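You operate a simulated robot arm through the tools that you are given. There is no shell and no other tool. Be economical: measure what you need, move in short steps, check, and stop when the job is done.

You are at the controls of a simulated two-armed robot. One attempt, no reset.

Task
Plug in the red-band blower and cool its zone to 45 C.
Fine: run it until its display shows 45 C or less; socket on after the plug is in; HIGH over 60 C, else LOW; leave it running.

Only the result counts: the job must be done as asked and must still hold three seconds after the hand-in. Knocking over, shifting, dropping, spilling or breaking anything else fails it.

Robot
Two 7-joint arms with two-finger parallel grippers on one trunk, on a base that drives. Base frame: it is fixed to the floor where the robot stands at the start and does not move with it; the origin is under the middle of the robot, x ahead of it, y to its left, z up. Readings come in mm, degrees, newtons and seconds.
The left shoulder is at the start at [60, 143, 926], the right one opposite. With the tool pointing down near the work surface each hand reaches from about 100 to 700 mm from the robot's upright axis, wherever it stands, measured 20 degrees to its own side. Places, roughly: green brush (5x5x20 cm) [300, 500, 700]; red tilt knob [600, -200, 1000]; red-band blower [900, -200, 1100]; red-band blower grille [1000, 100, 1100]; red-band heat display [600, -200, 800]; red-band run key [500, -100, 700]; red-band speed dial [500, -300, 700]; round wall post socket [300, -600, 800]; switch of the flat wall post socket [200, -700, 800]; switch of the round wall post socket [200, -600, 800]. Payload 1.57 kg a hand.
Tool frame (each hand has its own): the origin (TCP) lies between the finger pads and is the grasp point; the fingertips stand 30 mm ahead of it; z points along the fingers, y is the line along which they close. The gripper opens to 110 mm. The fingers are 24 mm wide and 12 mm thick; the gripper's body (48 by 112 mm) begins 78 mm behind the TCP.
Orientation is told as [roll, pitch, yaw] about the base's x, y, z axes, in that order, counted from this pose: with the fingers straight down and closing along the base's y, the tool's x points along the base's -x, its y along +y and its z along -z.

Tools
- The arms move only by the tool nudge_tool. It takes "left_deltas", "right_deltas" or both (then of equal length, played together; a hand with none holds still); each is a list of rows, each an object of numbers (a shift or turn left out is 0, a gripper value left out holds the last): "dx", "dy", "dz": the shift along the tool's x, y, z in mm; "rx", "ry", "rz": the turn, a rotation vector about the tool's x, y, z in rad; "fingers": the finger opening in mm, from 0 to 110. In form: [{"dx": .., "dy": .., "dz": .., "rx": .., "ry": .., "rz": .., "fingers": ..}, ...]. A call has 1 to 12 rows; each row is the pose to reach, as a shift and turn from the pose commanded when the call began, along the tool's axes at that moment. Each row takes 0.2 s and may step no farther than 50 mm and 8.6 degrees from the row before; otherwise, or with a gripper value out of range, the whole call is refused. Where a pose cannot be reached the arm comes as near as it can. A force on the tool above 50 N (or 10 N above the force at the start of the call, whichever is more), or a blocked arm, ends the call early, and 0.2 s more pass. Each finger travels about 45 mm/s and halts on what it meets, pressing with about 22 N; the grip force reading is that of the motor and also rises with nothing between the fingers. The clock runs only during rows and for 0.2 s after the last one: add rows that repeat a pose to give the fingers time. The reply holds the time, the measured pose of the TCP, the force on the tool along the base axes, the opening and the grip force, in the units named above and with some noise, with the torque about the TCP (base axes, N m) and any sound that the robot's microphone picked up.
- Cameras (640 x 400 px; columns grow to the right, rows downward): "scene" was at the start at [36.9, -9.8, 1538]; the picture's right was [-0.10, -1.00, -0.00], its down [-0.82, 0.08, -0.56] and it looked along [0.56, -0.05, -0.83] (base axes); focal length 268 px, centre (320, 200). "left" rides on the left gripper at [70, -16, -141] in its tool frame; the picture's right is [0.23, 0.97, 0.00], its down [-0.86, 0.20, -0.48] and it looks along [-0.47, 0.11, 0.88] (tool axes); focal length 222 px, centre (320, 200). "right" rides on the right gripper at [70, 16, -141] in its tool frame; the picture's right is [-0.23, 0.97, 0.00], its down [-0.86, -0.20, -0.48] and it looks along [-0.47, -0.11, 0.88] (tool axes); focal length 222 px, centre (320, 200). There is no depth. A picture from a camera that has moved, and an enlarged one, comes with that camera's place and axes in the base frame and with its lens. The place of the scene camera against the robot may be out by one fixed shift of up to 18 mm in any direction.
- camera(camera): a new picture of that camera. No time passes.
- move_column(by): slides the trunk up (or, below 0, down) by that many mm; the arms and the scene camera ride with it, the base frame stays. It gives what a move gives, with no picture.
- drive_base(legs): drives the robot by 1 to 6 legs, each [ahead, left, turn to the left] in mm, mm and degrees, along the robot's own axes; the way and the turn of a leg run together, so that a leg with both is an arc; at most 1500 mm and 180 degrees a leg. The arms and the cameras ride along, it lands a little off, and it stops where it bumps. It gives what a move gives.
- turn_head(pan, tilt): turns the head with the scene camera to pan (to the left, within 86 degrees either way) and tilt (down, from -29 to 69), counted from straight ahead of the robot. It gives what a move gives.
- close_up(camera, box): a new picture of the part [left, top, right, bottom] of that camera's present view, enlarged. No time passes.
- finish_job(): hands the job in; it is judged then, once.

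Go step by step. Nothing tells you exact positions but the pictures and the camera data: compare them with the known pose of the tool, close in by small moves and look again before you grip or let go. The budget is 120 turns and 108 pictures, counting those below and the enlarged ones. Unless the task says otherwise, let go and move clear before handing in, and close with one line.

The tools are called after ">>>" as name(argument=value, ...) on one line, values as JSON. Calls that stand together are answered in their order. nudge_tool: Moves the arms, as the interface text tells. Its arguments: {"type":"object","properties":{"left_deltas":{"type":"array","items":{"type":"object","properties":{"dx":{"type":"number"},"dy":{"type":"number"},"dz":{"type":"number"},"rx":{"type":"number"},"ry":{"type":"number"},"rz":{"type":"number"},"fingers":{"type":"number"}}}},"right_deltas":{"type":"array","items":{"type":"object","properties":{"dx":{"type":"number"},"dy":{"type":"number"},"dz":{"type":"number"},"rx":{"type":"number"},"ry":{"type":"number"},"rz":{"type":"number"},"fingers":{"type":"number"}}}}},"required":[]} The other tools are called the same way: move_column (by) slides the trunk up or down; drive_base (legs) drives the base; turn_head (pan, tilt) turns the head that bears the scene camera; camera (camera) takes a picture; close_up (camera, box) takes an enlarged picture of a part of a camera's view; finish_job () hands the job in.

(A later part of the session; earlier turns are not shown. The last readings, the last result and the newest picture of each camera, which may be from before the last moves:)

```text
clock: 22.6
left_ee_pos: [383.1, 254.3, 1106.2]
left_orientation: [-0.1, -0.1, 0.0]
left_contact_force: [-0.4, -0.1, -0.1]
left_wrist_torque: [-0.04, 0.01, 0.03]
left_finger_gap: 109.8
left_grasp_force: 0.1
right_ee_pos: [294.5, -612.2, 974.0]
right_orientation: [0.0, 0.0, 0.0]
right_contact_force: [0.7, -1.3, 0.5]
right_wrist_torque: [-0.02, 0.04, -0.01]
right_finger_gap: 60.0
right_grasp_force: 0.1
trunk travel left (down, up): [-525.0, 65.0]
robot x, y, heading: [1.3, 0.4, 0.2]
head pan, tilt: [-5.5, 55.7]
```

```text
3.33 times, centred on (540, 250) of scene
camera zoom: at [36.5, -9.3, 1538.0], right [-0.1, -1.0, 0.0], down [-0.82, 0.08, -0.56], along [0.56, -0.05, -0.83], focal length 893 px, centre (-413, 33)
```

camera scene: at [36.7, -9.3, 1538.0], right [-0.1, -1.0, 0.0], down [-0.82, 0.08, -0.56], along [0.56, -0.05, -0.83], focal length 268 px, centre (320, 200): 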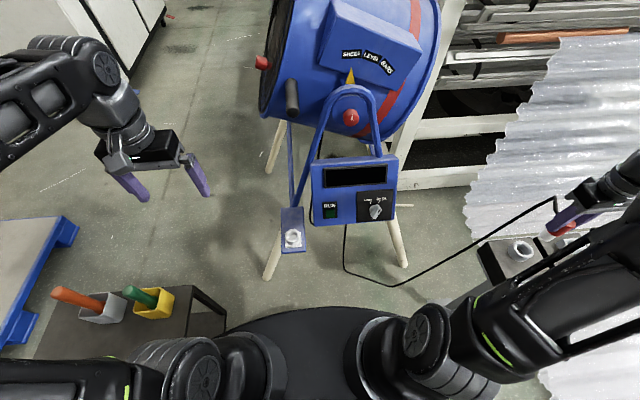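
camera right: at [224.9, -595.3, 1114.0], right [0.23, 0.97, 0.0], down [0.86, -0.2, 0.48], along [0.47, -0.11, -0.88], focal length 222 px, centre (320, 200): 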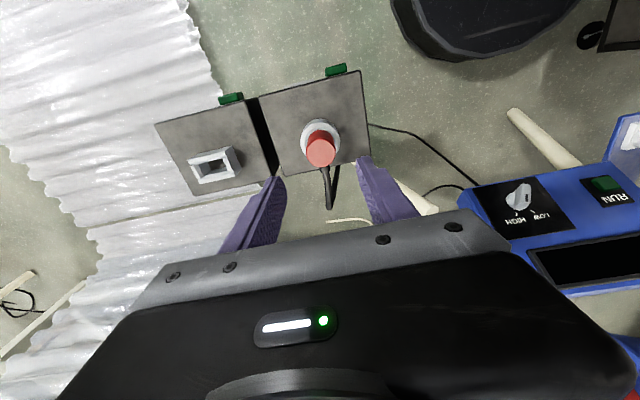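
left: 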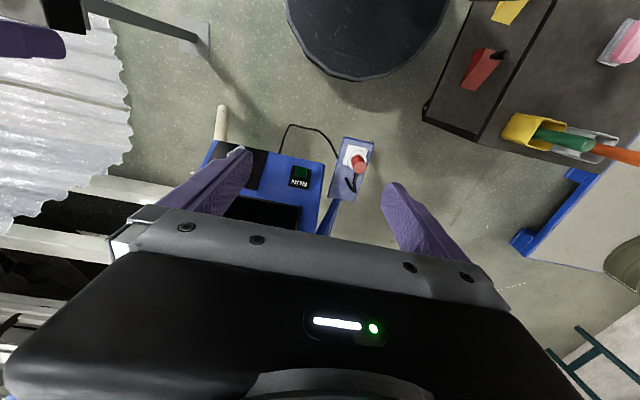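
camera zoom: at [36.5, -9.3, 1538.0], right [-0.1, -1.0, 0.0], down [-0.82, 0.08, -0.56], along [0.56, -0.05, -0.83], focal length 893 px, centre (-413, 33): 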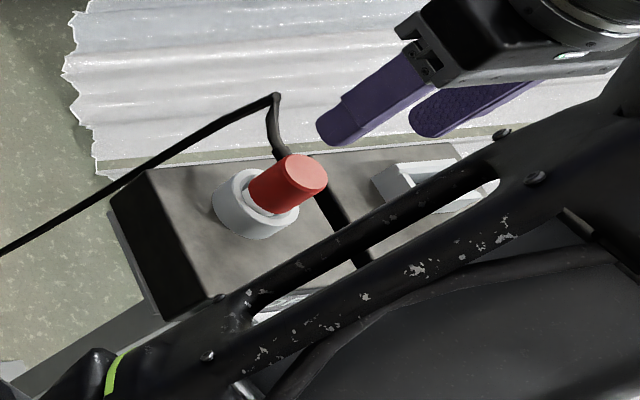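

Plug is seated upright. Next, I need a view of the switch on the robot-facing side of the socket box; moving the hand back toward the robot.

>>> nudge_tool(right_deltas=[{"dx": 30, "dy": 25}, {"dx": 60, "dy": 50}, {"dx": 95, "dy": 75}, {"dx": 130, "dy": 100}, {"dx": 165, "dy": 120}])

>>> camera(camera="right")

>>> camera(camera="scene")

```text
clock: 23.8
left_ee_pos: [382.4, 255.3, 1106.0]
left_orientation: [0.0, -0.1, 0.0]
left_contact_force: [-0.3, 0.9, -0.3]
left_wrist_torque: [0.01, 0.0, -0.01]
left_finger_gap: 110.0
left_grasp_force: 0.0
right_ee_pos: [128.4, -490.1, 973.5]
right_orientation: [0.1, 0.0, 0.0]
right_contact_force: [0.6, 0.0, -0.3]
right_wrist_torque: [-0.01, -0.01, -0.03]
right_finger_gap: 60.0
right_grasp_force: 0.0
trunk travel left (down, up): [-525.0, 65.0]
robot x, y, heading: [0.1, -0.5, 0.2]
head pan, tilt: [-5.5, 55.7]
```

```text
67 pictures are left
camera right: at [59.4, -473.9, 1113.4], right [0.23, 0.97, 0.0], down [0.85, -0.2, 0.48], along [0.47, -0.11, -0.88], focal length 222 px, centre (320, 200)
```

right: 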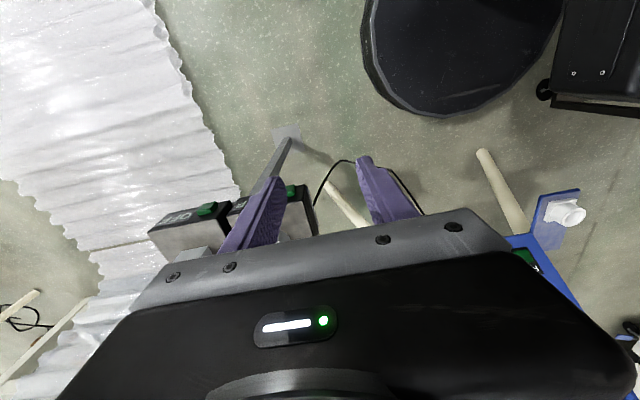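

```text
66 pictures are left
camera scene: at [35.9, -9.0, 1538.0], right [-0.1, -1.0, 0.0], down [-0.82, 0.08, -0.56], along [0.56, -0.05, -0.83], focal length 268 px, centre (320, 200)
```

scene: 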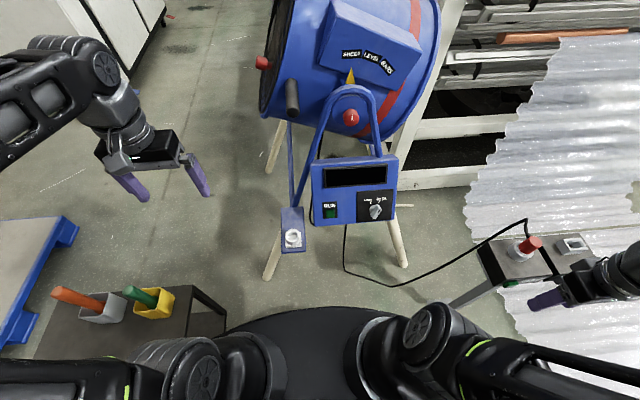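

The finger hides the switch; repositioning so it shows between the fingers.

>>> nudge_tool(right_deltas=[{"dx": -7, "dy": -33, "dz": -9, "fingers": 80}, {"dx": -14, "dy": -66, "dz": -18}, {"dx": -22, "dy": -98, "dz": -27}])

>>> close_up(camera="right", box=[200, 80, 440, 240])

```text
clock: 24.6
left_ee_pos: [383.6, 253.8, 1105.5]
left_orientation: [0.1, -0.1, 0.0]
left_contact_force: [0.1, -0.4, -0.2]
left_wrist_torque: [0.0, 0.02, -0.03]
left_finger_gap: 109.9
left_grasp_force: 0.2
right_ee_pos: [152.5, -591.4, 1000.6]
right_orientation: [-0.1, 0.0, -0.1]
right_contact_force: [0.2, -0.2, 0.1]
right_wrist_torque: [-0.01, -0.01, -0.01]
right_finger_gap: 79.8
right_grasp_force: 0.0
trunk travel left (down, up): [-525.0, 65.0]
robot x, y, heading: [0.1, -1.8, -0.1]
head pan, tilt: [-5.5, 55.7]
```

```text
2.50 times, centred on (320, 160) of right
camera zoom: at [82.7, -574.8, 1140.7], right [0.23, 0.97, 0.0], down [0.86, -0.2, 0.48], along [0.47, -0.11, -0.88], focal length 555 px, centre (320, 300)
```

zoom: 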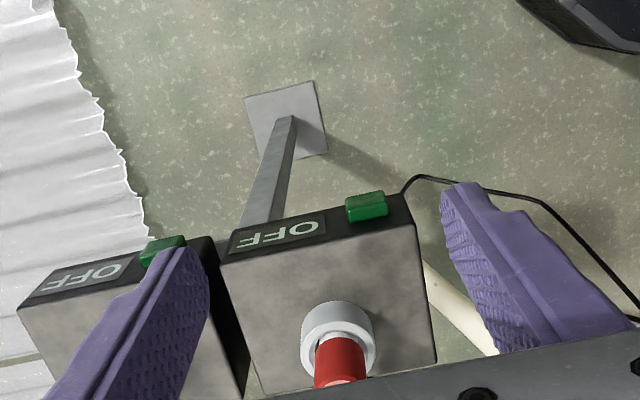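

The switch is on the robot-facing side of the box at about (212–226, -572, 748–769). I'll close the fingers, lower them in front of it, then press toward +x.

>>> nudge_tool(right_deltas=[{"dx": -10, "dy": 19, "fingers": 0}, {"dx": -20, "dy": 19}, {"dx": -20, "dy": 19, "dz": 45}, {"dx": -20, "dy": 19, "dz": 90}, {"dx": -20, "dy": 19, "dz": 135}, {"dx": -20, "dy": 19, "dz": 180}, {"dx": -20, "dy": 19, "dz": 218}, {"dx": -20, "dy": 19, "dz": 218}])

>>> camera(camera="right")

>>> close_up(camera="scene", box=[460, 190, 640, 325])

```text
clock: 26.4
left_ee_pos: [383.4, 254.8, 1105.2]
left_orientation: [0.1, -0.1, 0.1]
left_contact_force: [-0.4, -0.7, -0.5]
left_wrist_torque: [-0.01, -0.01, 0.03]
left_finger_gap: 109.7
left_grasp_force: 0.0
right_ee_pos: [171.5, -573.0, 780.2]
right_orientation: [0.0, 0.1, 0.0]
right_contact_force: [-0.1, -0.2, -0.2]
right_wrist_torque: [-0.03, 0.0, 0.01]
right_finger_gap: 0.1
right_grasp_force: 21.6
trunk travel left (down, up): [-525.0, 65.0]
robot x, y, heading: [0.4, -0.8, 0.2]
head pan, tilt: [-5.5, 55.7]
```

```text
64 pictures are left
camera right: at [102.8, -555.6, 921.9], right [0.23, 0.97, 0.0], down [0.85, -0.2, 0.48], along [0.47, -0.11, -0.88], focal length 222 px, centre (320, 200)
```

right: 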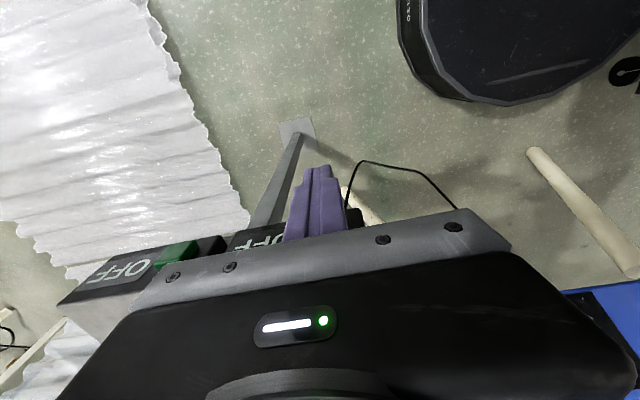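

```text
2.96 times, centred on (550, 258) of scene
camera zoom: at [36.8, -9.4, 1538.0], right [-0.1, -1.0, 0.0], down [-0.82, 0.08, -0.56], along [0.56, -0.05, -0.83], focal length 794 px, centre (-362, 30)
```

zoom: 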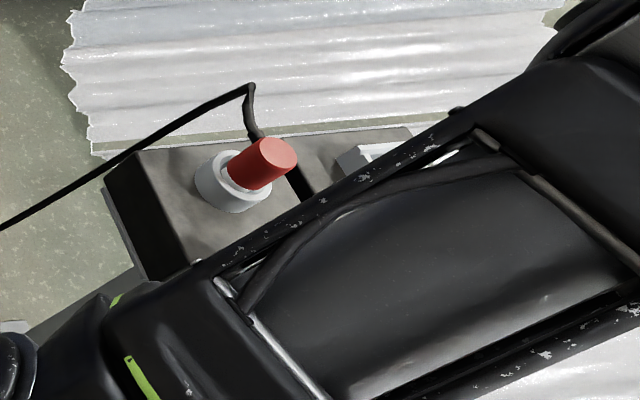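

Finger is in front of the green switch. Pressing toward +x in small steps.

>>> nudge_tool(right_deltas=[{"dx": -15}, {"dx": -22}, {"dx": -26}, {"dx": -29}, {"dx": -32}, {"dx": -35}])

>>> camera(camera="right")

```text
clock: 27.8
left_ee_pos: [382.9, 255.8, 1105.3]
left_orientation: [0.0, -0.1, 0.0]
left_contact_force: [0.6, 0.1, 0.2]
left_wrist_torque: [0.02, 0.02, 0.01]
left_finger_gap: 110.0
left_grasp_force: 0.0
right_ee_pos: [205.7, -571.5, 782.6]
right_orientation: [0.0, 0.0, 0.1]
right_contact_force: [-4.1, 0.5, 1.5]
right_wrist_torque: [-0.02, 0.06, 0.01]
right_finger_gap: 0.1
right_grasp_force: 21.4
trunk travel left (down, up): [-525.0, 65.0]
robot x, y, heading: [0.5, 1.0, -0.2]
head pan, tilt: [-5.5, 55.7]
heard: click
```

```text
62 pictures are left
camera right: at [136.7, -554.5, 922.3], right [0.23, 0.97, 0.0], down [0.86, -0.2, 0.48], along [0.47, -0.11, -0.88], focal length 222 px, centre (320, 200)
```

right: 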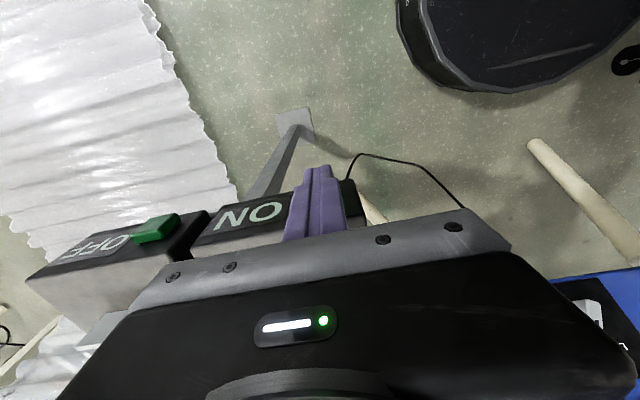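

Click heard, and the label now reads ON. Backing off, rising, and looking at the display.

>>> nudge_tool(right_deltas=[{"dx": 20}, {"dx": 40}, {"dx": 40, "dz": -45}, {"dx": 40, "dz": -90}, {"dx": 40, "dz": -135}, {"dx": 40, "dz": -180}, {"dx": 20, "dz": -200, "dy": 40}])

>>> close_up(camera="scene", box=[290, 130, 420, 240])

>>> camera(camera="scene")

```text
clock: 29.4
left_ee_pos: [381.7, 256.0, 1105.0]
left_orientation: [0.0, -0.1, 0.0]
left_contact_force: [0.7, 0.8, -0.6]
left_wrist_torque: [-0.03, 0.04, 0.0]
left_finger_gap: 110.2
left_grasp_force: 0.0
right_ee_pos: [187.7, -527.3, 981.6]
right_orientation: [0.0, -0.1, -0.1]
right_contact_force: [0.1, 0.5, -0.3]
right_wrist_torque: [-0.05, 0.02, 0.01]
right_finger_gap: 0.1
right_grasp_force: 20.7
trunk travel left (down, up): [-525.0, 65.0]
robot x, y, heading: [1.6, -2.5, 0.2]
head pan, tilt: [-5.5, 55.7]
```

```text
3.64 times, centred on (355, 185) of scene
camera zoom: at [36.7, -8.5, 1538.0], right [-0.1, -1.0, 0.0], down [-0.82, 0.08, -0.56], along [0.56, -0.05, -0.83], focal length 974 px, centre (193, 254)
```

zoom: 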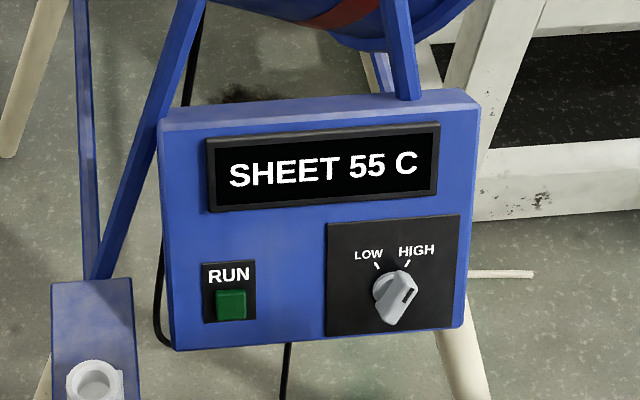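

```text
60 pictures are left
camera scene: at [36.7, -8.5, 1538.0], right [-0.1, -1.0, 0.0], down [-0.82, 0.08, -0.56], along [0.56, -0.05, -0.83], focal length 268 px, centre (320, 200)
```

scene: 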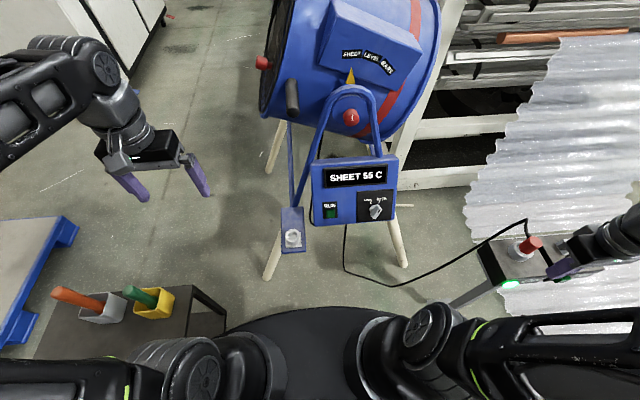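

Display reads SHEET 55 C with aim at SHEET, so LOW is required; the dial seems to point to HIGH. The panel is tilted ~55° toward me; I'll bring the right hand in front of the dial, tilted to face the panel.

>>> nudge_tool(right_deltas=[{"dy": 44, "ry": -0.137}, {"dy": 88, "ry": -0.274}, {"dy": 132, "ry": -0.411}, {"dy": 176, "ry": -0.548}, {"dy": 220, "ry": -0.685}, {"dy": 267, "ry": -0.822}, {"dx": -30, "dy": 267, "dz": 20, "ry": -0.96}, {"dx": -70, "dy": 267, "dz": 45, "ry": -0.96}, {"dx": -110, "dy": 267, "dz": 70, "ry": -0.96}, {"dx": -145, "dy": 267, "dz": 100, "ry": -0.96}, {"dx": -175, "dy": 267, "dz": 130, "ry": -0.96}])

>>> camera(camera="right")

>>> camera(camera="scene")

```text
clock: 30.9
left_ee_pos: [383.8, 254.2, 1105.8]
left_orientation: [0.0, -0.1, 0.0]
left_contact_force: [-0.7, 0.0, -0.8]
left_wrist_torque: [-0.01, 0.01, -0.04]
left_finger_gap: 110.0
left_grasp_force: 0.0
right_ee_pos: [162.8, -368.0, 1016.8]
right_orientation: [10.9, -36.9, -0.7]
right_contact_force: [0.1, 1.1, -0.1]
right_wrist_torque: [0.02, -0.04, 0.01]
right_finger_gap: 0.0
right_grasp_force: 20.8
right hand out of reach, approached as far as the arm can: row 3, 4, 5, 6, 7
trunk travel left (down, up): [-525.0, 65.0]
robot x, y, heading: [-0.7, 3.0, -0.0]
head pan, tilt: [-5.5, 55.7]
stopped in row 7 (right hand): the arm was blocked; the commanded pose is now the measured one
```

```text
59 pictures are left
camera right: at [22.9, -377.1, 1087.8], right [0.08, 0.96, 0.28], down [0.42, -0.29, 0.86], along [0.9, 0.05, -0.43], focal length 222 px, centre (320, 200)
```

right: 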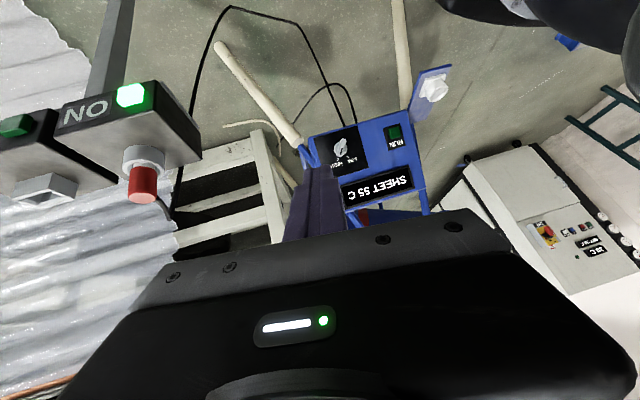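

```text
58 pictures are left
camera scene: at [36.4, -9.7, 1537.6], right [-0.1, -1.0, 0.0], down [-0.82, 0.08, -0.56], along [0.56, -0.05, -0.83], focal length 268 px, centre (320, 200)
```

scene: 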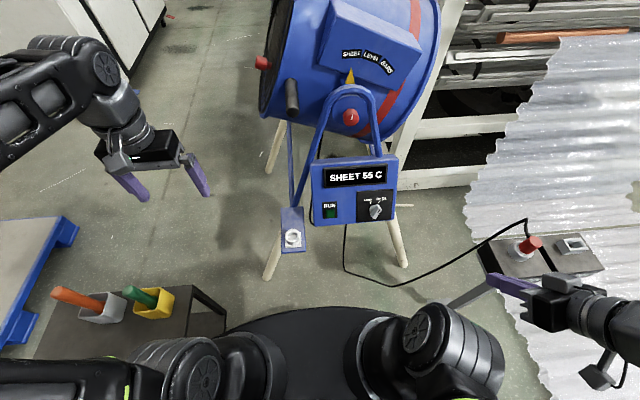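

The arm hit its limit by tilting too close to the body. I'll move forward first, then complete the tilt.

>>> nudge_tool(right_deltas=[{"dx": -15, "dy": 8, "dz": 31}, {"dx": -30, "dy": 15, "dz": 63}, {"dx": -45, "dy": 23, "dz": 94, "rx": 0.03, "ry": -0.05}, {"dx": -60, "dy": 30, "dz": 126, "rx": 0.06, "ry": -0.1}, {"dx": -75, "dy": 38, "dz": 158, "rx": 0.09, "ry": -0.15, "rz": -0.01}, {"dx": -90, "dy": 45, "dz": 190, "rx": 0.12, "ry": -0.2, "rz": -0.02}, {"dx": -105, "dy": 53, "dz": 220, "rx": 0.15, "ry": -0.26, "rz": -0.025}, {"dx": -119, "dy": 60, "dz": 251, "rx": 0.19, "ry": -0.316, "rz": -0.03}, {"dx": -119, "dy": 60, "dz": 251, "rx": 0.19, "ry": -0.316, "rz": -0.03}])

>>> camera(camera="right")

>>> camera(camera="scene")

```text
clock: 32.9
left_ee_pos: [382.0, 255.8, 1104.9]
left_orientation: [0.0, -0.1, -0.1]
left_contact_force: [-0.1, 1.1, 1.6]
left_wrist_torque: [0.04, -0.05, 0.02]
left_finger_gap: 110.1
left_grasp_force: 0.1
right_ee_pos: [485.0, -307.7, 885.6]
right_orientation: [-0.6, -55.2, -0.6]
right_contact_force: [-0.2, -0.9, 0.2]
right_wrist_torque: [-0.02, 0.02, 0.0]
right_finger_gap: 0.0
right_grasp_force: 21.2
right hand out of reach, approached as far as the arm can: row 1, 2, 3, 4, 5, 6, 7, 8, 9
trunk travel left (down, up): [-525.0, 65.0]
robot x, y, heading: [2.7, 2.0, 0.5]
head pan, tilt: [-5.5, 55.7]
```

```text
57 pictures are left
camera right: at [329.8, -288.7, 908.7], right [0.15, 0.97, 0.18], down [0.09, -0.2, 0.98], along [0.98, -0.13, -0.12], focal length 222 px, centre (320, 200)
```

right: 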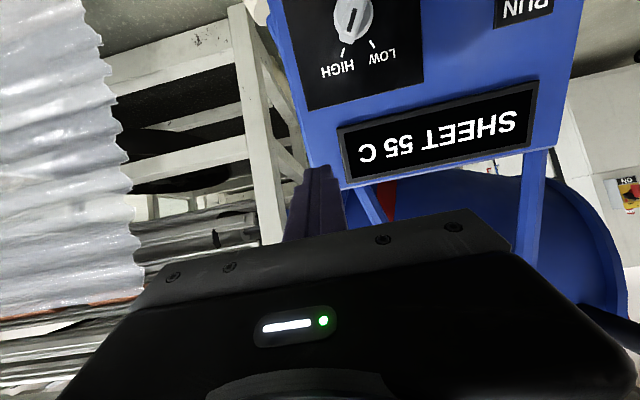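

```text
56 pictures are left
camera scene: at [35.5, -9.9, 1538.0], right [-0.1, -1.0, 0.0], down [-0.82, 0.08, -0.56], along [0.56, -0.05, -0.83], focal length 268 px, centre (320, 200)
```

scene: 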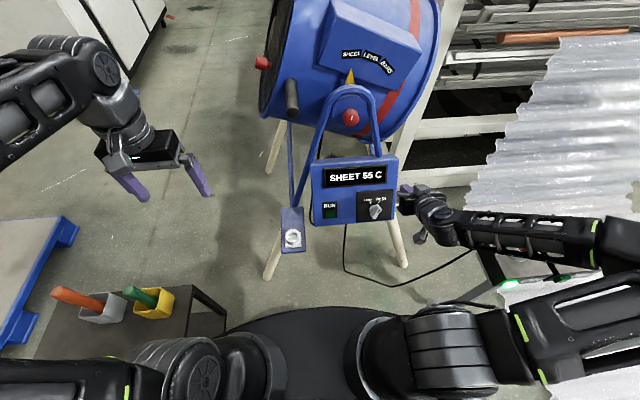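

The hand faces the panel now. Zooming on the dial, and checking the plug behind the arm.

>>> close_up(camera="right", box=[290, 0, 430, 100])

>>> close_up(camera="scene", box=[440, 170, 640, 320])

```text
4.00 times, centred on (360, 50) of right
camera zoom: at [329.8, -288.7, 908.7], right [0.15, 0.97, 0.18], down [0.09, -0.2, 0.98], along [0.98, -0.13, -0.12], focal length 888 px, centre (160, 800)
```

zoom: 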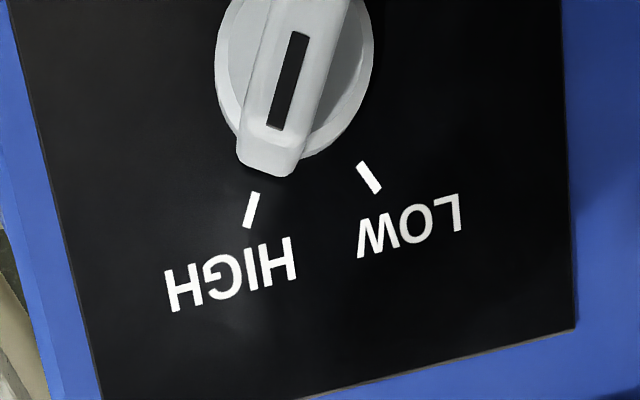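

```text
2.67 times, centred on (540, 245) of scene
camera zoom: at [35.5, -9.9, 1538.0], right [-0.1, -1.0, 0.0], down [-0.82, 0.08, -0.56], along [0.56, -0.05, -0.83], focal length 714 px, centre (-267, 80)
```

zoom: 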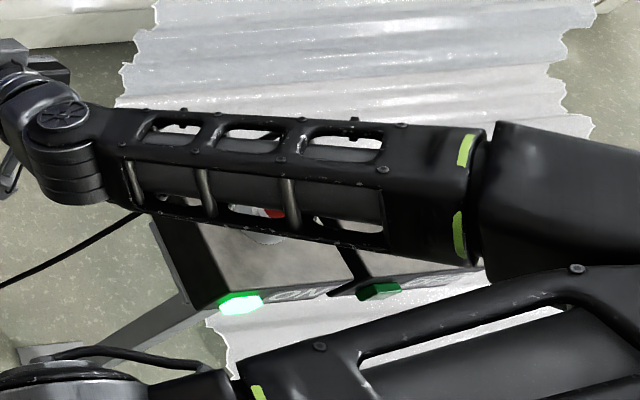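

The dial is on HIGH and must go to LOW. The right arm is awkwardly folded over the plug, while the left arm suits the tilted approach better; retreating the right arm to a safe upright pose first.

>>> nudge_tool(right_deltas=[{"dx": -6, "dy": -5, "dz": -25}, {"dx": -13, "dy": -15, "dz": -50, "ry": 0.12}, {"dx": -20, "dy": -25, "dz": -75, "ry": 0.24}, {"dx": -27, "dy": -36, "dz": -95, "ry": 0.37}, {"dx": -33, "dy": -48, "dz": -115, "ry": 0.5}, {"dx": -39, "dy": -60, "dz": -125, "ry": 0.63}, {"dx": -45, "dy": -72, "dz": -135, "ry": 0.76}, {"dx": -45, "dy": -72, "dz": -135, "ry": 0.89}, {"dx": -45, "dy": -72, "dz": -135, "ry": 0.96}, {"dx": -45, "dy": -72, "dz": -135, "ry": 0.96}])

>>> camera(camera="scene")

```text
clock: 35.1
left_ee_pos: [382.9, 256.1, 1105.8]
left_orientation: [-0.1, 0.0, 0.1]
left_contact_force: [-0.8, -0.2, 0.3]
left_wrist_torque: [0.01, 0.01, 0.0]
left_finger_gap: 110.0
left_grasp_force: 0.0
right_ee_pos: [397.5, -380.4, 1001.8]
right_orientation: [-0.3, -0.2, -1.1]
right_contact_force: [0.1, 1.1, 0.4]
right_wrist_torque: [-0.02, 0.01, 0.01]
right_finger_gap: 0.2
right_grasp_force: 21.4
right hand out of reach, approached as far as the arm can: row 1, 2, 3, 4
trunk travel left (down, up): [-525.0, 65.0]
robot x, y, heading: [-1.3, 0.3, 0.1]
head pan, tilt: [-5.5, 55.7]
```

```text
53 pictures are left
camera scene: at [36.9, -9.1, 1538.0], right [-0.1, -1.0, 0.0], down [-0.82, 0.08, -0.56], along [0.56, -0.05, -0.83], focal length 268 px, centre (320, 200)
```

scene: 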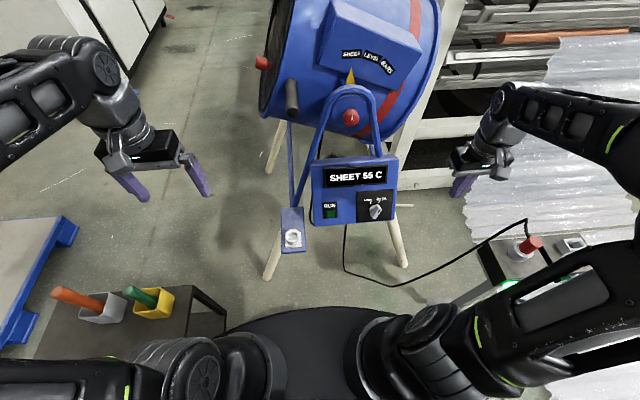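

Right arm is back to normal. Move it further right, and swing the left hand over in front of the dial with a 55° tilt.

>>> nudge_tool(right_deltas=[{"dx": 20, "dy": -40}, {"dx": 40, "dy": -80, "dz": -20}, {"dx": 60, "dy": -110, "dz": -50}, {"dx": 60, "dy": -110, "dz": -50}, {"dx": 60, "dy": -110, "dz": -50}, {"dx": 60, "dy": -110, "dz": -50}, {"dx": 60, "dy": -110, "dz": -50}, {"dx": 60, "dy": -110, "dz": -50}, {"dx": 60, "dy": -110, "dz": -50}, {"dx": 60, "dy": -110, "dz": -50}, {"dx": 60, "dy": -110, "dz": -50}, {"dx": 60, "dy": -110, "dz": -50}], left_deltas=[{"dy": -42, "dz": 8}, {"dy": -84, "dz": 16}, {"dy": -126, "dz": 24, "ry": -0.1}, {"dy": -168, "dz": 32, "ry": -0.2}, {"dy": -210, "dz": 40, "ry": -0.3}, {"dy": -252, "dz": 60, "ry": -0.4}, {"dy": -294, "dz": 80, "ry": -0.5}, {"dy": -336, "dz": 100, "ry": -0.6}, {"dy": -378, "dz": 120, "ry": -0.7}, {"dy": -420, "dz": 140, "ry": -0.8}, {"dy": -462, "dz": 160, "ry": -0.9}, {"dy": -500, "dz": 180, "ry": -0.96}])

>>> camera(camera="left")

>>> camera(camera="scene")

```text
clock: 37.7
left_ee_pos: [382.3, -246.9, 923.1]
left_orientation: [0.0, -55.3, -0.1]
left_contact_force: [0.0, -0.6, -0.8]
left_wrist_torque: [-0.02, 0.02, -0.01]
left_finger_gap: 109.9
left_grasp_force: 0.1
right_ee_pos: [335.3, -491.2, 1051.7]
right_orientation: [-0.4, -0.3, -1.0]
right_contact_force: [0.4, 0.4, -0.3]
right_wrist_torque: [-0.02, 0.0, -0.04]
right_finger_gap: 0.0
right_grasp_force: 21.1
trunk travel left (down, up): [-525.0, 65.0]
robot x, y, heading: [0.4, -2.5, -0.0]
head pan, tilt: [-5.5, 55.7]
```

```text
52 pictures are left
camera left: at [226.5, -263.7, 946.7], right [-0.13, 0.97, -0.19], down [0.1, 0.2, 0.98], along [0.99, 0.11, -0.12], focal length 222 px, centre (320, 200)
```

left: 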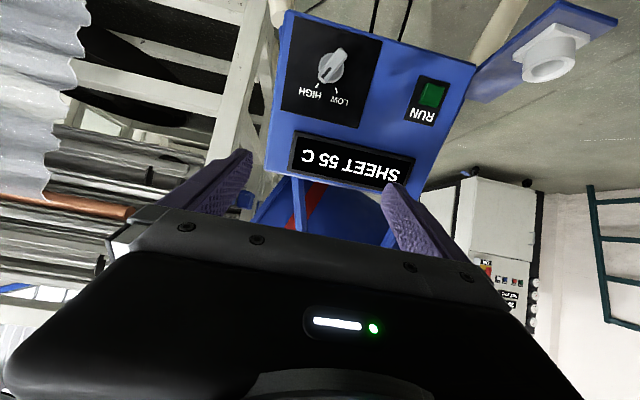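

```text
51 pictures are left
camera scene: at [36.7, -10.9, 1538.0], right [-0.1, -1.0, 0.0], down [-0.82, 0.08, -0.56], along [0.56, -0.05, -0.83], focal length 268 px, centre (320, 200)
```

scene: 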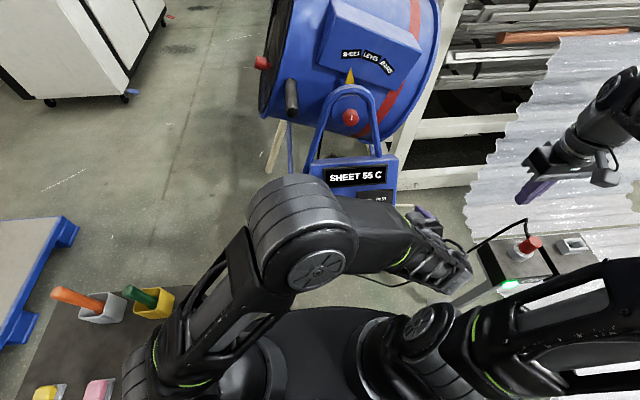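

Left hand faces the panel. Zooming on the dial to compute its centre.

>>> close_up(camera="left", box=[270, 20, 398, 100])

```text
5.00 times, centred on (334, 60) of left
camera zoom: at [226.5, -263.7, 946.7], right [-0.13, 0.97, -0.19], down [0.1, 0.2, 0.98], along [0.99, 0.11, -0.12], focal length 1111 px, centre (250, 900)
```

zoom: 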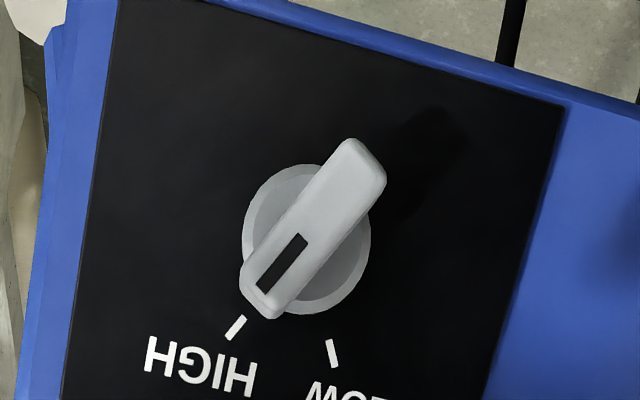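

Dial axis is at about (531,-251,714) with panel normal (-.82,0,.57); the bar is ~26° right (HIGH) and LOW ~29° left. Moving the left hand in line, pre-rotated to straddle the bar, at standoff.

>>> nudge_tool(left_deltas=[{"dx": 29, "dy": -1, "dz": 20, "rz": 0.12, "fingers": 55}, {"dx": 58, "dy": -2, "dz": 50, "rz": 0.24}, {"dx": 87, "dy": -3.7, "dz": 85, "rz": 0.36}, {"dx": 87, "dy": -3.7, "dz": 121, "rz": 0.46}, {"dx": 87, "dy": -3.7, "dz": 121, "rz": 0.46}])

>>> camera(camera="left")

```text
clock: 38.9
left_ee_pos: [433.4, -249.3, 785.6]
left_orientation: [32.6, -47.3, -41.0]
left_contact_force: [-0.2, -1.1, -0.4]
left_wrist_torque: [-0.01, -0.01, 0.0]
left_finger_gap: 55.0
left_grasp_force: 0.0
right_ee_pos: [334.1, -491.1, 1052.4]
right_orientation: [-0.3, -0.3, -1.0]
right_contact_force: [0.1, 0.4, -0.2]
right_wrist_torque: [-0.02, -0.01, 0.0]
right_finger_gap: 0.0
right_grasp_force: 21.4
trunk travel left (down, up): [-525.0, 65.0]
robot x, y, heading: [3.2, 0.1, 0.1]
head pan, tilt: [-5.5, 55.7]
```

```text
49 pictures are left
camera left: at [278.1, -233.1, 807.9], right [0.13, 0.97, 0.19], down [0.1, -0.2, 0.97], along [0.99, -0.11, -0.12], focal length 222 px, centre (320, 200)
```

left: 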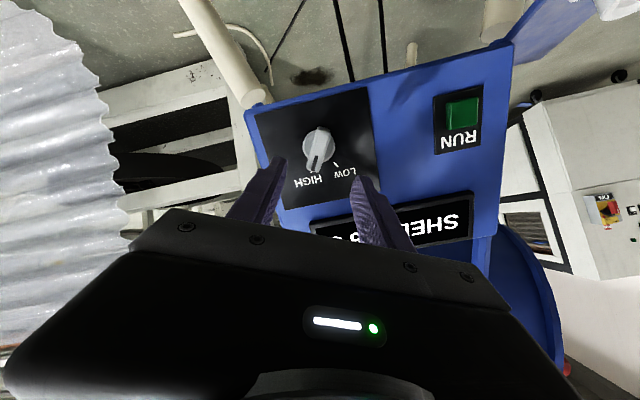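

>>> close_up(camera="left", box=[260, 100, 388, 200])

```text
4.00 times, centred on (324, 150) of left
camera zoom: at [278.1, -233.1, 807.9], right [0.13, 0.97, 0.19], down [0.1, -0.2, 0.97], along [0.99, -0.11, -0.12], focal length 888 px, centre (304, 400)
```

zoom: 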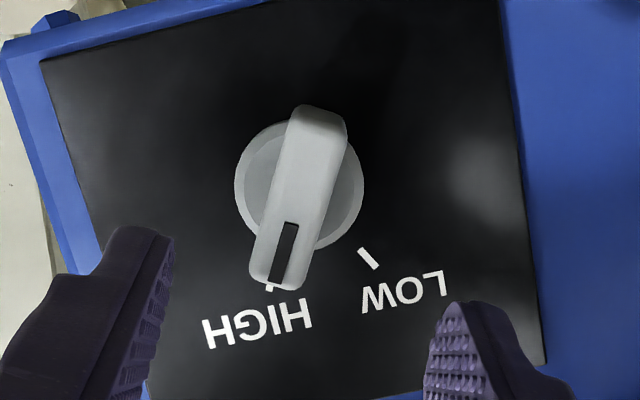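

Dial centre refined to (527.6,-250.7,716.5), bar 22 mm tall. Advancing to straddle the bar.

>>> nudge_tool(left_deltas=[{"dx": 1, "dy": -2, "dz": 25}, {"dx": 2, "dy": -2.5, "dz": 50}, {"dx": 2, "dy": -2.5, "dz": 70}, {"dx": 2, "dy": -2.5, "dz": 81}])

>>> camera(camera="left")

```text
clock: 39.9
left_ee_pos: [498.7, -251.2, 735.1]
left_orientation: [32.5, -47.3, -40.9]
left_contact_force: [-0.2, 0.1, 0.3]
left_wrist_torque: [0.0, -0.02, 0.02]
left_finger_gap: 55.1
left_grasp_force: 0.0
right_ee_pos: [334.7, -490.8, 1052.0]
right_orientation: [-0.3, -0.4, -1.1]
right_contact_force: [0.6, 0.4, 0.0]
right_wrist_torque: [0.01, -0.02, 0.01]
right_finger_gap: 0.0
right_grasp_force: 20.7
trunk travel left (down, up): [-525.0, 65.0]
robot x, y, heading: [1.3, -5.4, -0.0]
head pan, tilt: [-5.5, 55.7]
```

```text
47 pictures are left
camera left: at [341.7, -234.8, 759.5], right [0.13, 0.97, 0.19], down [0.1, -0.2, 0.97], along [0.99, -0.11, -0.12], focal length 222 px, centre (320, 200)
```

left: 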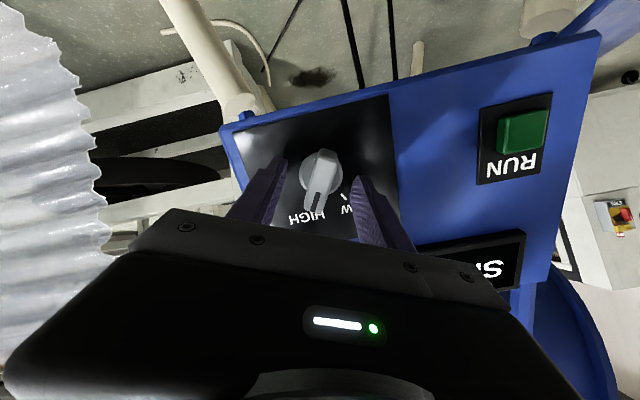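

Bar is between the fingers. Closing gently onto it.

>>> nudge_tool(left_deltas=[{"fingers": 35}, {"fingers": 20}, {"fingers": 10}, {"fingers": 10}])

>>> close_up(camera="left", box=[220, 100, 420, 250])

```text
clock: 40.9
left_ee_pos: [497.5, -250.2, 736.8]
left_orientation: [32.5, -47.3, -40.7]
left_contact_force: [0.0, -0.6, 0.2]
left_wrist_torque: [0.25, -0.28, 0.41]
left_finger_gap: 16.7
left_grasp_force: 25.9
right_ee_pos: [335.0, -489.5, 1052.5]
right_orientation: [-0.3, -0.2, -1.1]
right_contact_force: [-0.1, -0.8, -0.3]
right_wrist_torque: [0.01, -0.02, -0.02]
right_finger_gap: 0.0
right_grasp_force: 20.8
trunk travel left (down, up): [-525.0, 65.0]
robot x, y, heading: [-3.8, -1.8, -0.1]
head pan, tilt: [-5.5, 55.7]
```

```text
2.67 times, centred on (320, 175) of left
camera zoom: at [341.5, -234.6, 759.4], right [0.13, 0.97, 0.19], down [0.1, -0.2, 0.97], along [0.99, -0.11, -0.12], focal length 592 px, centre (320, 267)
```

zoom: 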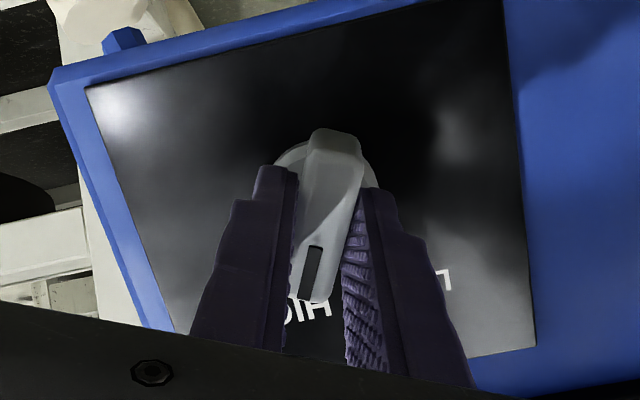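

Gripped. Turning ~54° toward LOW about the dial axis.

>>> nudge_tool(left_deltas=[{"rz": -0.136}, {"rz": -0.272}, {"rz": -0.408}, {"rz": -0.544}, {"rz": -0.68}, {"rz": -0.816}, {"rz": -0.95}, {"rz": -0.95}])

>>> close_up(camera="left", box=[220, 100, 420, 250])

```text
clock: 42.7
left_ee_pos: [498.4, -249.7, 736.9]
left_orientation: [-34.2, -46.2, 43.1]
left_contact_force: [0.1, 3.3, 0.1]
left_wrist_torque: [-0.51, 0.29, -0.83]
left_finger_gap: 16.5
left_grasp_force: 32.0
right_ee_pos: [333.4, -490.4, 1051.1]
right_orientation: [-0.3, -0.4, -1.0]
right_contact_force: [0.3, -0.6, -0.1]
right_wrist_torque: [0.06, 0.0, -0.01]
right_finger_gap: 0.2
right_grasp_force: 21.5
trunk travel left (down, up): [-525.0, 65.0]
robot x, y, heading: [1.4, 2.8, 0.0]
head pan, tilt: [-5.5, 55.7]
```

```text
2.67 times, centred on (320, 175) of left
camera zoom: at [350.8, -297.9, 772.4], right [-0.38, 0.75, -0.54], down [-0.01, 0.58, 0.81], along [0.93, 0.32, -0.21], focal length 592 px, centre (320, 267)
```

zoom: 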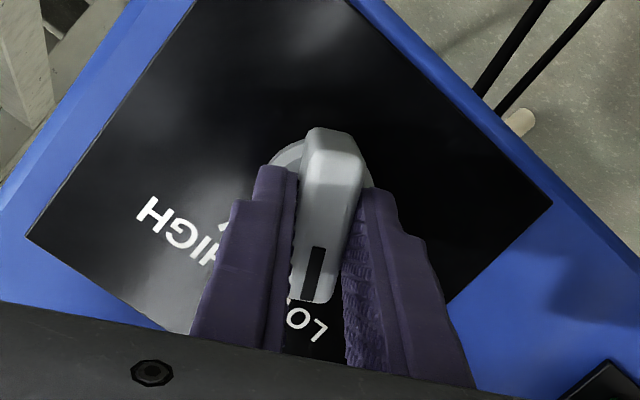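

Turned. Releasing, backing off along the normal, and checking the dial.

>>> nudge_tool(left_deltas=[{"fingers": 35}, {"fingers": 50}, {"fingers": 50}, {"dz": -30}, {"dz": -70}, {"dz": -100}])

>>> close_up(camera="left", box=[220, 60, 420, 210])

```text
clock: 44.1
left_ee_pos: [414.9, -249.3, 794.2]
left_orientation: [-34.1, -46.3, 43.0]
left_contact_force: [0.0, 0.9, -0.1]
left_wrist_torque: [0.01, 0.0, -0.02]
left_finger_gap: 50.0
left_grasp_force: 0.0
right_ee_pos: [335.0, -489.9, 1052.1]
right_orientation: [-0.3, -0.3, -1.0]
right_contact_force: [0.0, -0.1, -0.3]
right_wrist_torque: [0.01, -0.01, 0.02]
right_finger_gap: 0.1
right_grasp_force: 21.1
trunk travel left (down, up): [-525.0, 65.0]
robot x, y, heading: [-2.1, -1.6, -0.1]
head pan, tilt: [-5.5, 55.7]
```

```text
2.67 times, centred on (320, 135) of left
camera zoom: at [267.8, -297.7, 830.3], right [-0.38, 0.75, -0.54], down [-0.01, 0.58, 0.82], along [0.93, 0.32, -0.21], focal length 592 px, centre (320, 373)
```

zoom: 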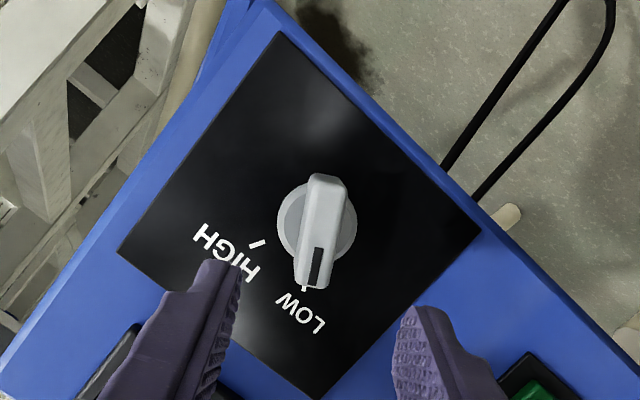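

Dial is at LOW. RUN key triangulates to (529,-88,716.5); moving the left hand, fingers closed, in line with it.

>>> nudge_tool(left_deltas=[{"dx": -15, "dy": 28, "dz": 0, "rz": 0.12, "fingers": 0}, {"dx": -31, "dy": 57, "dz": 10, "rz": 0.24}, {"dx": -46, "dy": 85, "dz": 20, "rz": 0.36}, {"dx": -62, "dy": 114, "dz": 34, "rz": 0.49}, {"dx": -77, "dy": 142, "dz": 48, "rz": 0.49}, {"dx": -77, "dy": 142, "dz": 48, "rz": 0.49}])

>>> camera(camera="left")

```text
clock: 45.5
left_ee_pos: [454.1, -87.9, 768.4]
left_orientation: [0.0, -55.2, 0.0]
left_contact_force: [-0.7, 0.6, -0.4]
left_wrist_torque: [-0.03, -0.01, 0.03]
left_finger_gap: 0.0
left_grasp_force: 21.3
right_ee_pos: [333.8, -490.4, 1052.6]
right_orientation: [-0.3, -0.3, -0.9]
right_contact_force: [-0.3, 0.0, -1.3]
right_wrist_torque: [0.04, -0.02, 0.01]
right_finger_gap: 0.2
right_grasp_force: 21.0
trunk travel left (down, up): [-525.0, 65.0]
robot x, y, heading: [-0.9, -0.2, 0.3]
head pan, tilt: [-5.5, 55.7]
```

```text
43 pictures are left
camera left: at [299.0, -105.3, 790.8], right [-0.13, 0.97, -0.19], down [0.1, 0.2, 0.97], along [0.99, 0.11, -0.12], focal length 222 px, centre (320, 200)
```

left: 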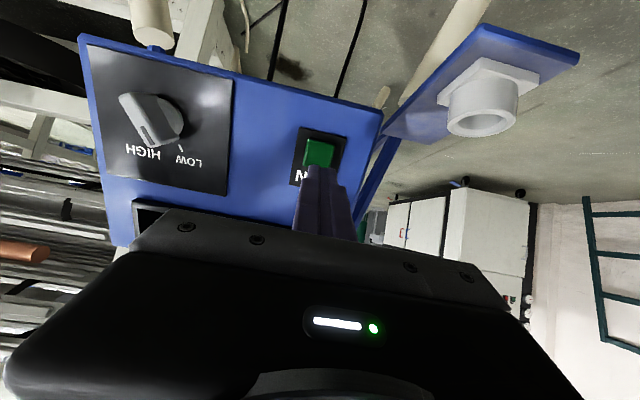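

Aligned. Pressing RUN along the normal.

>>> nudge_tool(left_deltas=[{"dz": 30}, {"dz": 50}, {"dz": 57}, {"dz": 61}, {"dz": 64}, {"dz": 66}])

>>> camera(camera="left")

>>> camera(camera="scene")

```text
clock: 46.9
left_ee_pos: [505.4, -88.7, 732.4]
left_orientation: [-0.2, -55.4, 0.1]
left_contact_force: [-36.2, 7.5, 31.4]
left_wrist_torque: [0.03, -0.7, 0.25]
left_finger_gap: 0.1
left_grasp_force: 21.9
right_ee_pos: [330.1, -488.7, 1054.4]
right_orientation: [-0.2, -0.4, -1.0]
right_contact_force: [0.5, 0.5, -0.5]
right_wrist_torque: [0.03, 0.02, 0.02]
right_finger_gap: 0.3
right_grasp_force: 21.1
trunk travel left (down, up): [-525.0, 65.0]
robot x, y, heading: [0.8, 5.0, -0.1]
head pan, tilt: [-5.5, 55.7]
heard: click
```

```text
42 pictures are left
camera left: at [349.6, -105.0, 754.6], right [-0.13, 0.97, -0.19], down [0.09, 0.2, 0.98], along [0.99, 0.11, -0.12], focal length 222 px, centre (320, 200)
```

left: 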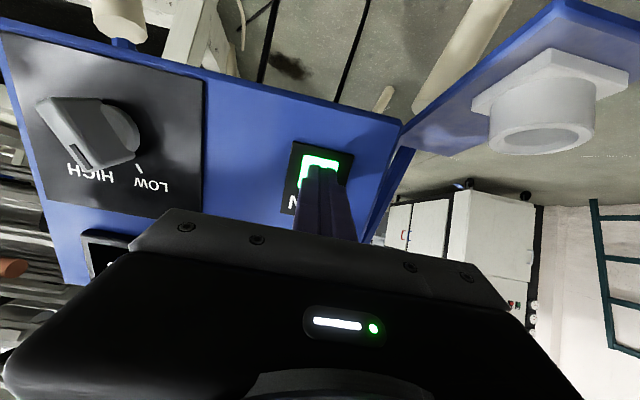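

```text
41 pictures are left
camera scene: at [30.2, -8.4, 1538.6], right [-0.1, -1.0, 0.0], down [-0.82, 0.08, -0.57], along [0.56, -0.05, -0.82], focal length 268 px, centre (320, 200)
```

scene: 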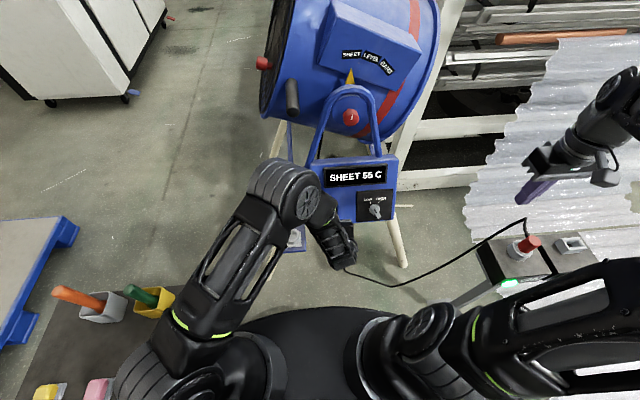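

RUN clicked and is lit. Backing off and waiting to watch the temperature.

>>> nudge_tool(left_deltas=[{"dz": -30}, {"dz": -70}, {"dz": -110}, {"dz": -150}, {"dz": -170}, {"dz": -170}, {"dz": -170}, {"dz": -170}, {"dz": -170}, {"dz": -170}, {"dz": -170}, {"dz": -170}])

>>> close_up(camera="scene", box=[290, 60, 430, 240])

```text
clock: 49.5
left_ee_pos: [369.5, -89.0, 826.0]
left_orientation: [-0.1, -55.2, 0.0]
left_contact_force: [1.0, 0.4, -0.7]
left_wrist_torque: [0.0, -0.04, 0.03]
left_finger_gap: 0.1
left_grasp_force: 21.2
right_ee_pos: [334.9, -490.4, 1051.6]
right_orientation: [-0.2, -0.3, -1.0]
right_contact_force: [0.2, 0.1, -0.9]
right_wrist_torque: [-0.01, 0.01, 0.02]
right_finger_gap: 0.0
right_grasp_force: 21.6
trunk travel left (down, up): [-525.0, 65.0]
robot x, y, heading: [5.3, -0.4, 0.0]
head pan, tilt: [-5.5, 55.7]
```

```text
2.22 times, centred on (360, 150) of scene
camera zoom: at [36.9, -9.9, 1538.0], right [-0.1, -1.0, 0.0], down [-0.82, 0.08, -0.56], along [0.56, -0.05, -0.83], focal length 595 px, centre (231, 311)
```

zoom: 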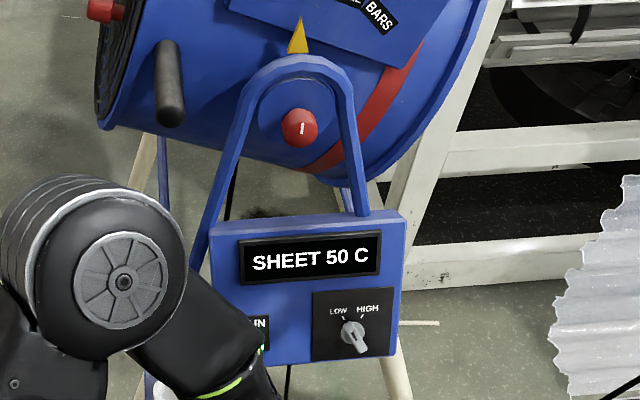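

It dropped to 50 C and is still running. I'll retract the left hand while it cools.

>>> nudge_tool(left_deltas=[{"dx": -30, "dz": -21}, {"dx": -60, "dz": -43, "dy": 10}, {"dx": -90, "dz": -64, "dy": 40, "ry": 0.1}, {"dx": -123, "dz": -86, "dy": 70, "ry": 0.22}, {"dx": -130, "dz": -90, "dy": 110, "ry": 0.35}, {"dx": -140, "dz": -95, "dy": 155, "ry": 0.48}, {"dx": -150, "dz": -100, "dy": 200, "ry": 0.61}, {"dx": -150, "dz": -100, "dy": 245, "ry": 0.74}, {"dx": -150, "dz": -100, "dy": 290, "ry": 0.87}, {"dx": -150, "dz": -100, "dy": 330, "ry": 0.96}, {"dx": -150, "dz": -100, "dy": 330, "ry": 0.96}])

>>> close_up(camera="scene", box=[290, 130, 420, 240])

>>> camera(camera="scene")

```text
clock: 51.9
left_ee_pos: [373.7, 240.5, 1006.1]
left_orientation: [-0.1, 0.0, 0.0]
left_contact_force: [-0.8, 0.7, -0.3]
left_wrist_torque: [0.0, -0.01, 0.0]
left_finger_gap: 0.3
left_grasp_force: 21.4
right_ee_pos: [335.0, -490.6, 1052.2]
right_orientation: [-0.3, -0.3, -1.0]
right_contact_force: [0.4, 0.0, 0.1]
right_wrist_torque: [0.01, -0.03, 0.0]
right_finger_gap: 0.1
right_grasp_force: 21.0
trunk travel left (down, up): [-525.0, 65.0]
robot x, y, heading: [-1.5, -0.7, -0.1]
head pan, tilt: [-5.5, 55.7]
```

```text
3.64 times, centred on (355, 185) of scene
camera zoom: at [36.7, -10.1, 1538.0], right [-0.1, -1.0, 0.0], down [-0.82, 0.08, -0.56], along [0.56, -0.05, -0.83], focal length 974 px, centre (193, 254)
```

zoom: 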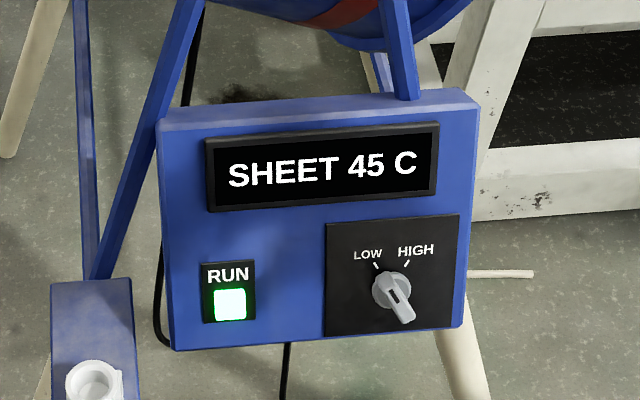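

```text
38 pictures are left
camera scene: at [36.7, -10.1, 1538.0], right [-0.1, -1.0, 0.0], down [-0.82, 0.08, -0.56], along [0.56, -0.05, -0.83], focal length 268 px, centre (320, 200)
```

scene: 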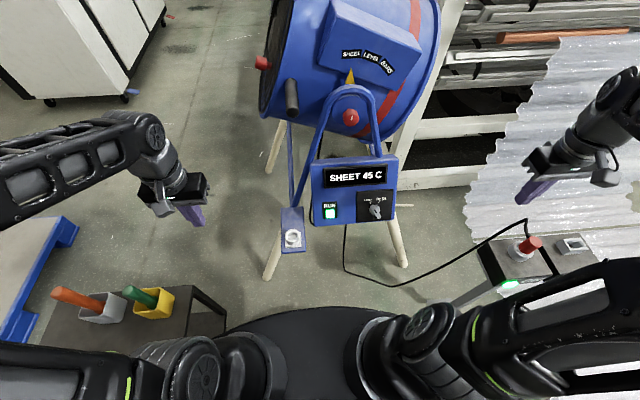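

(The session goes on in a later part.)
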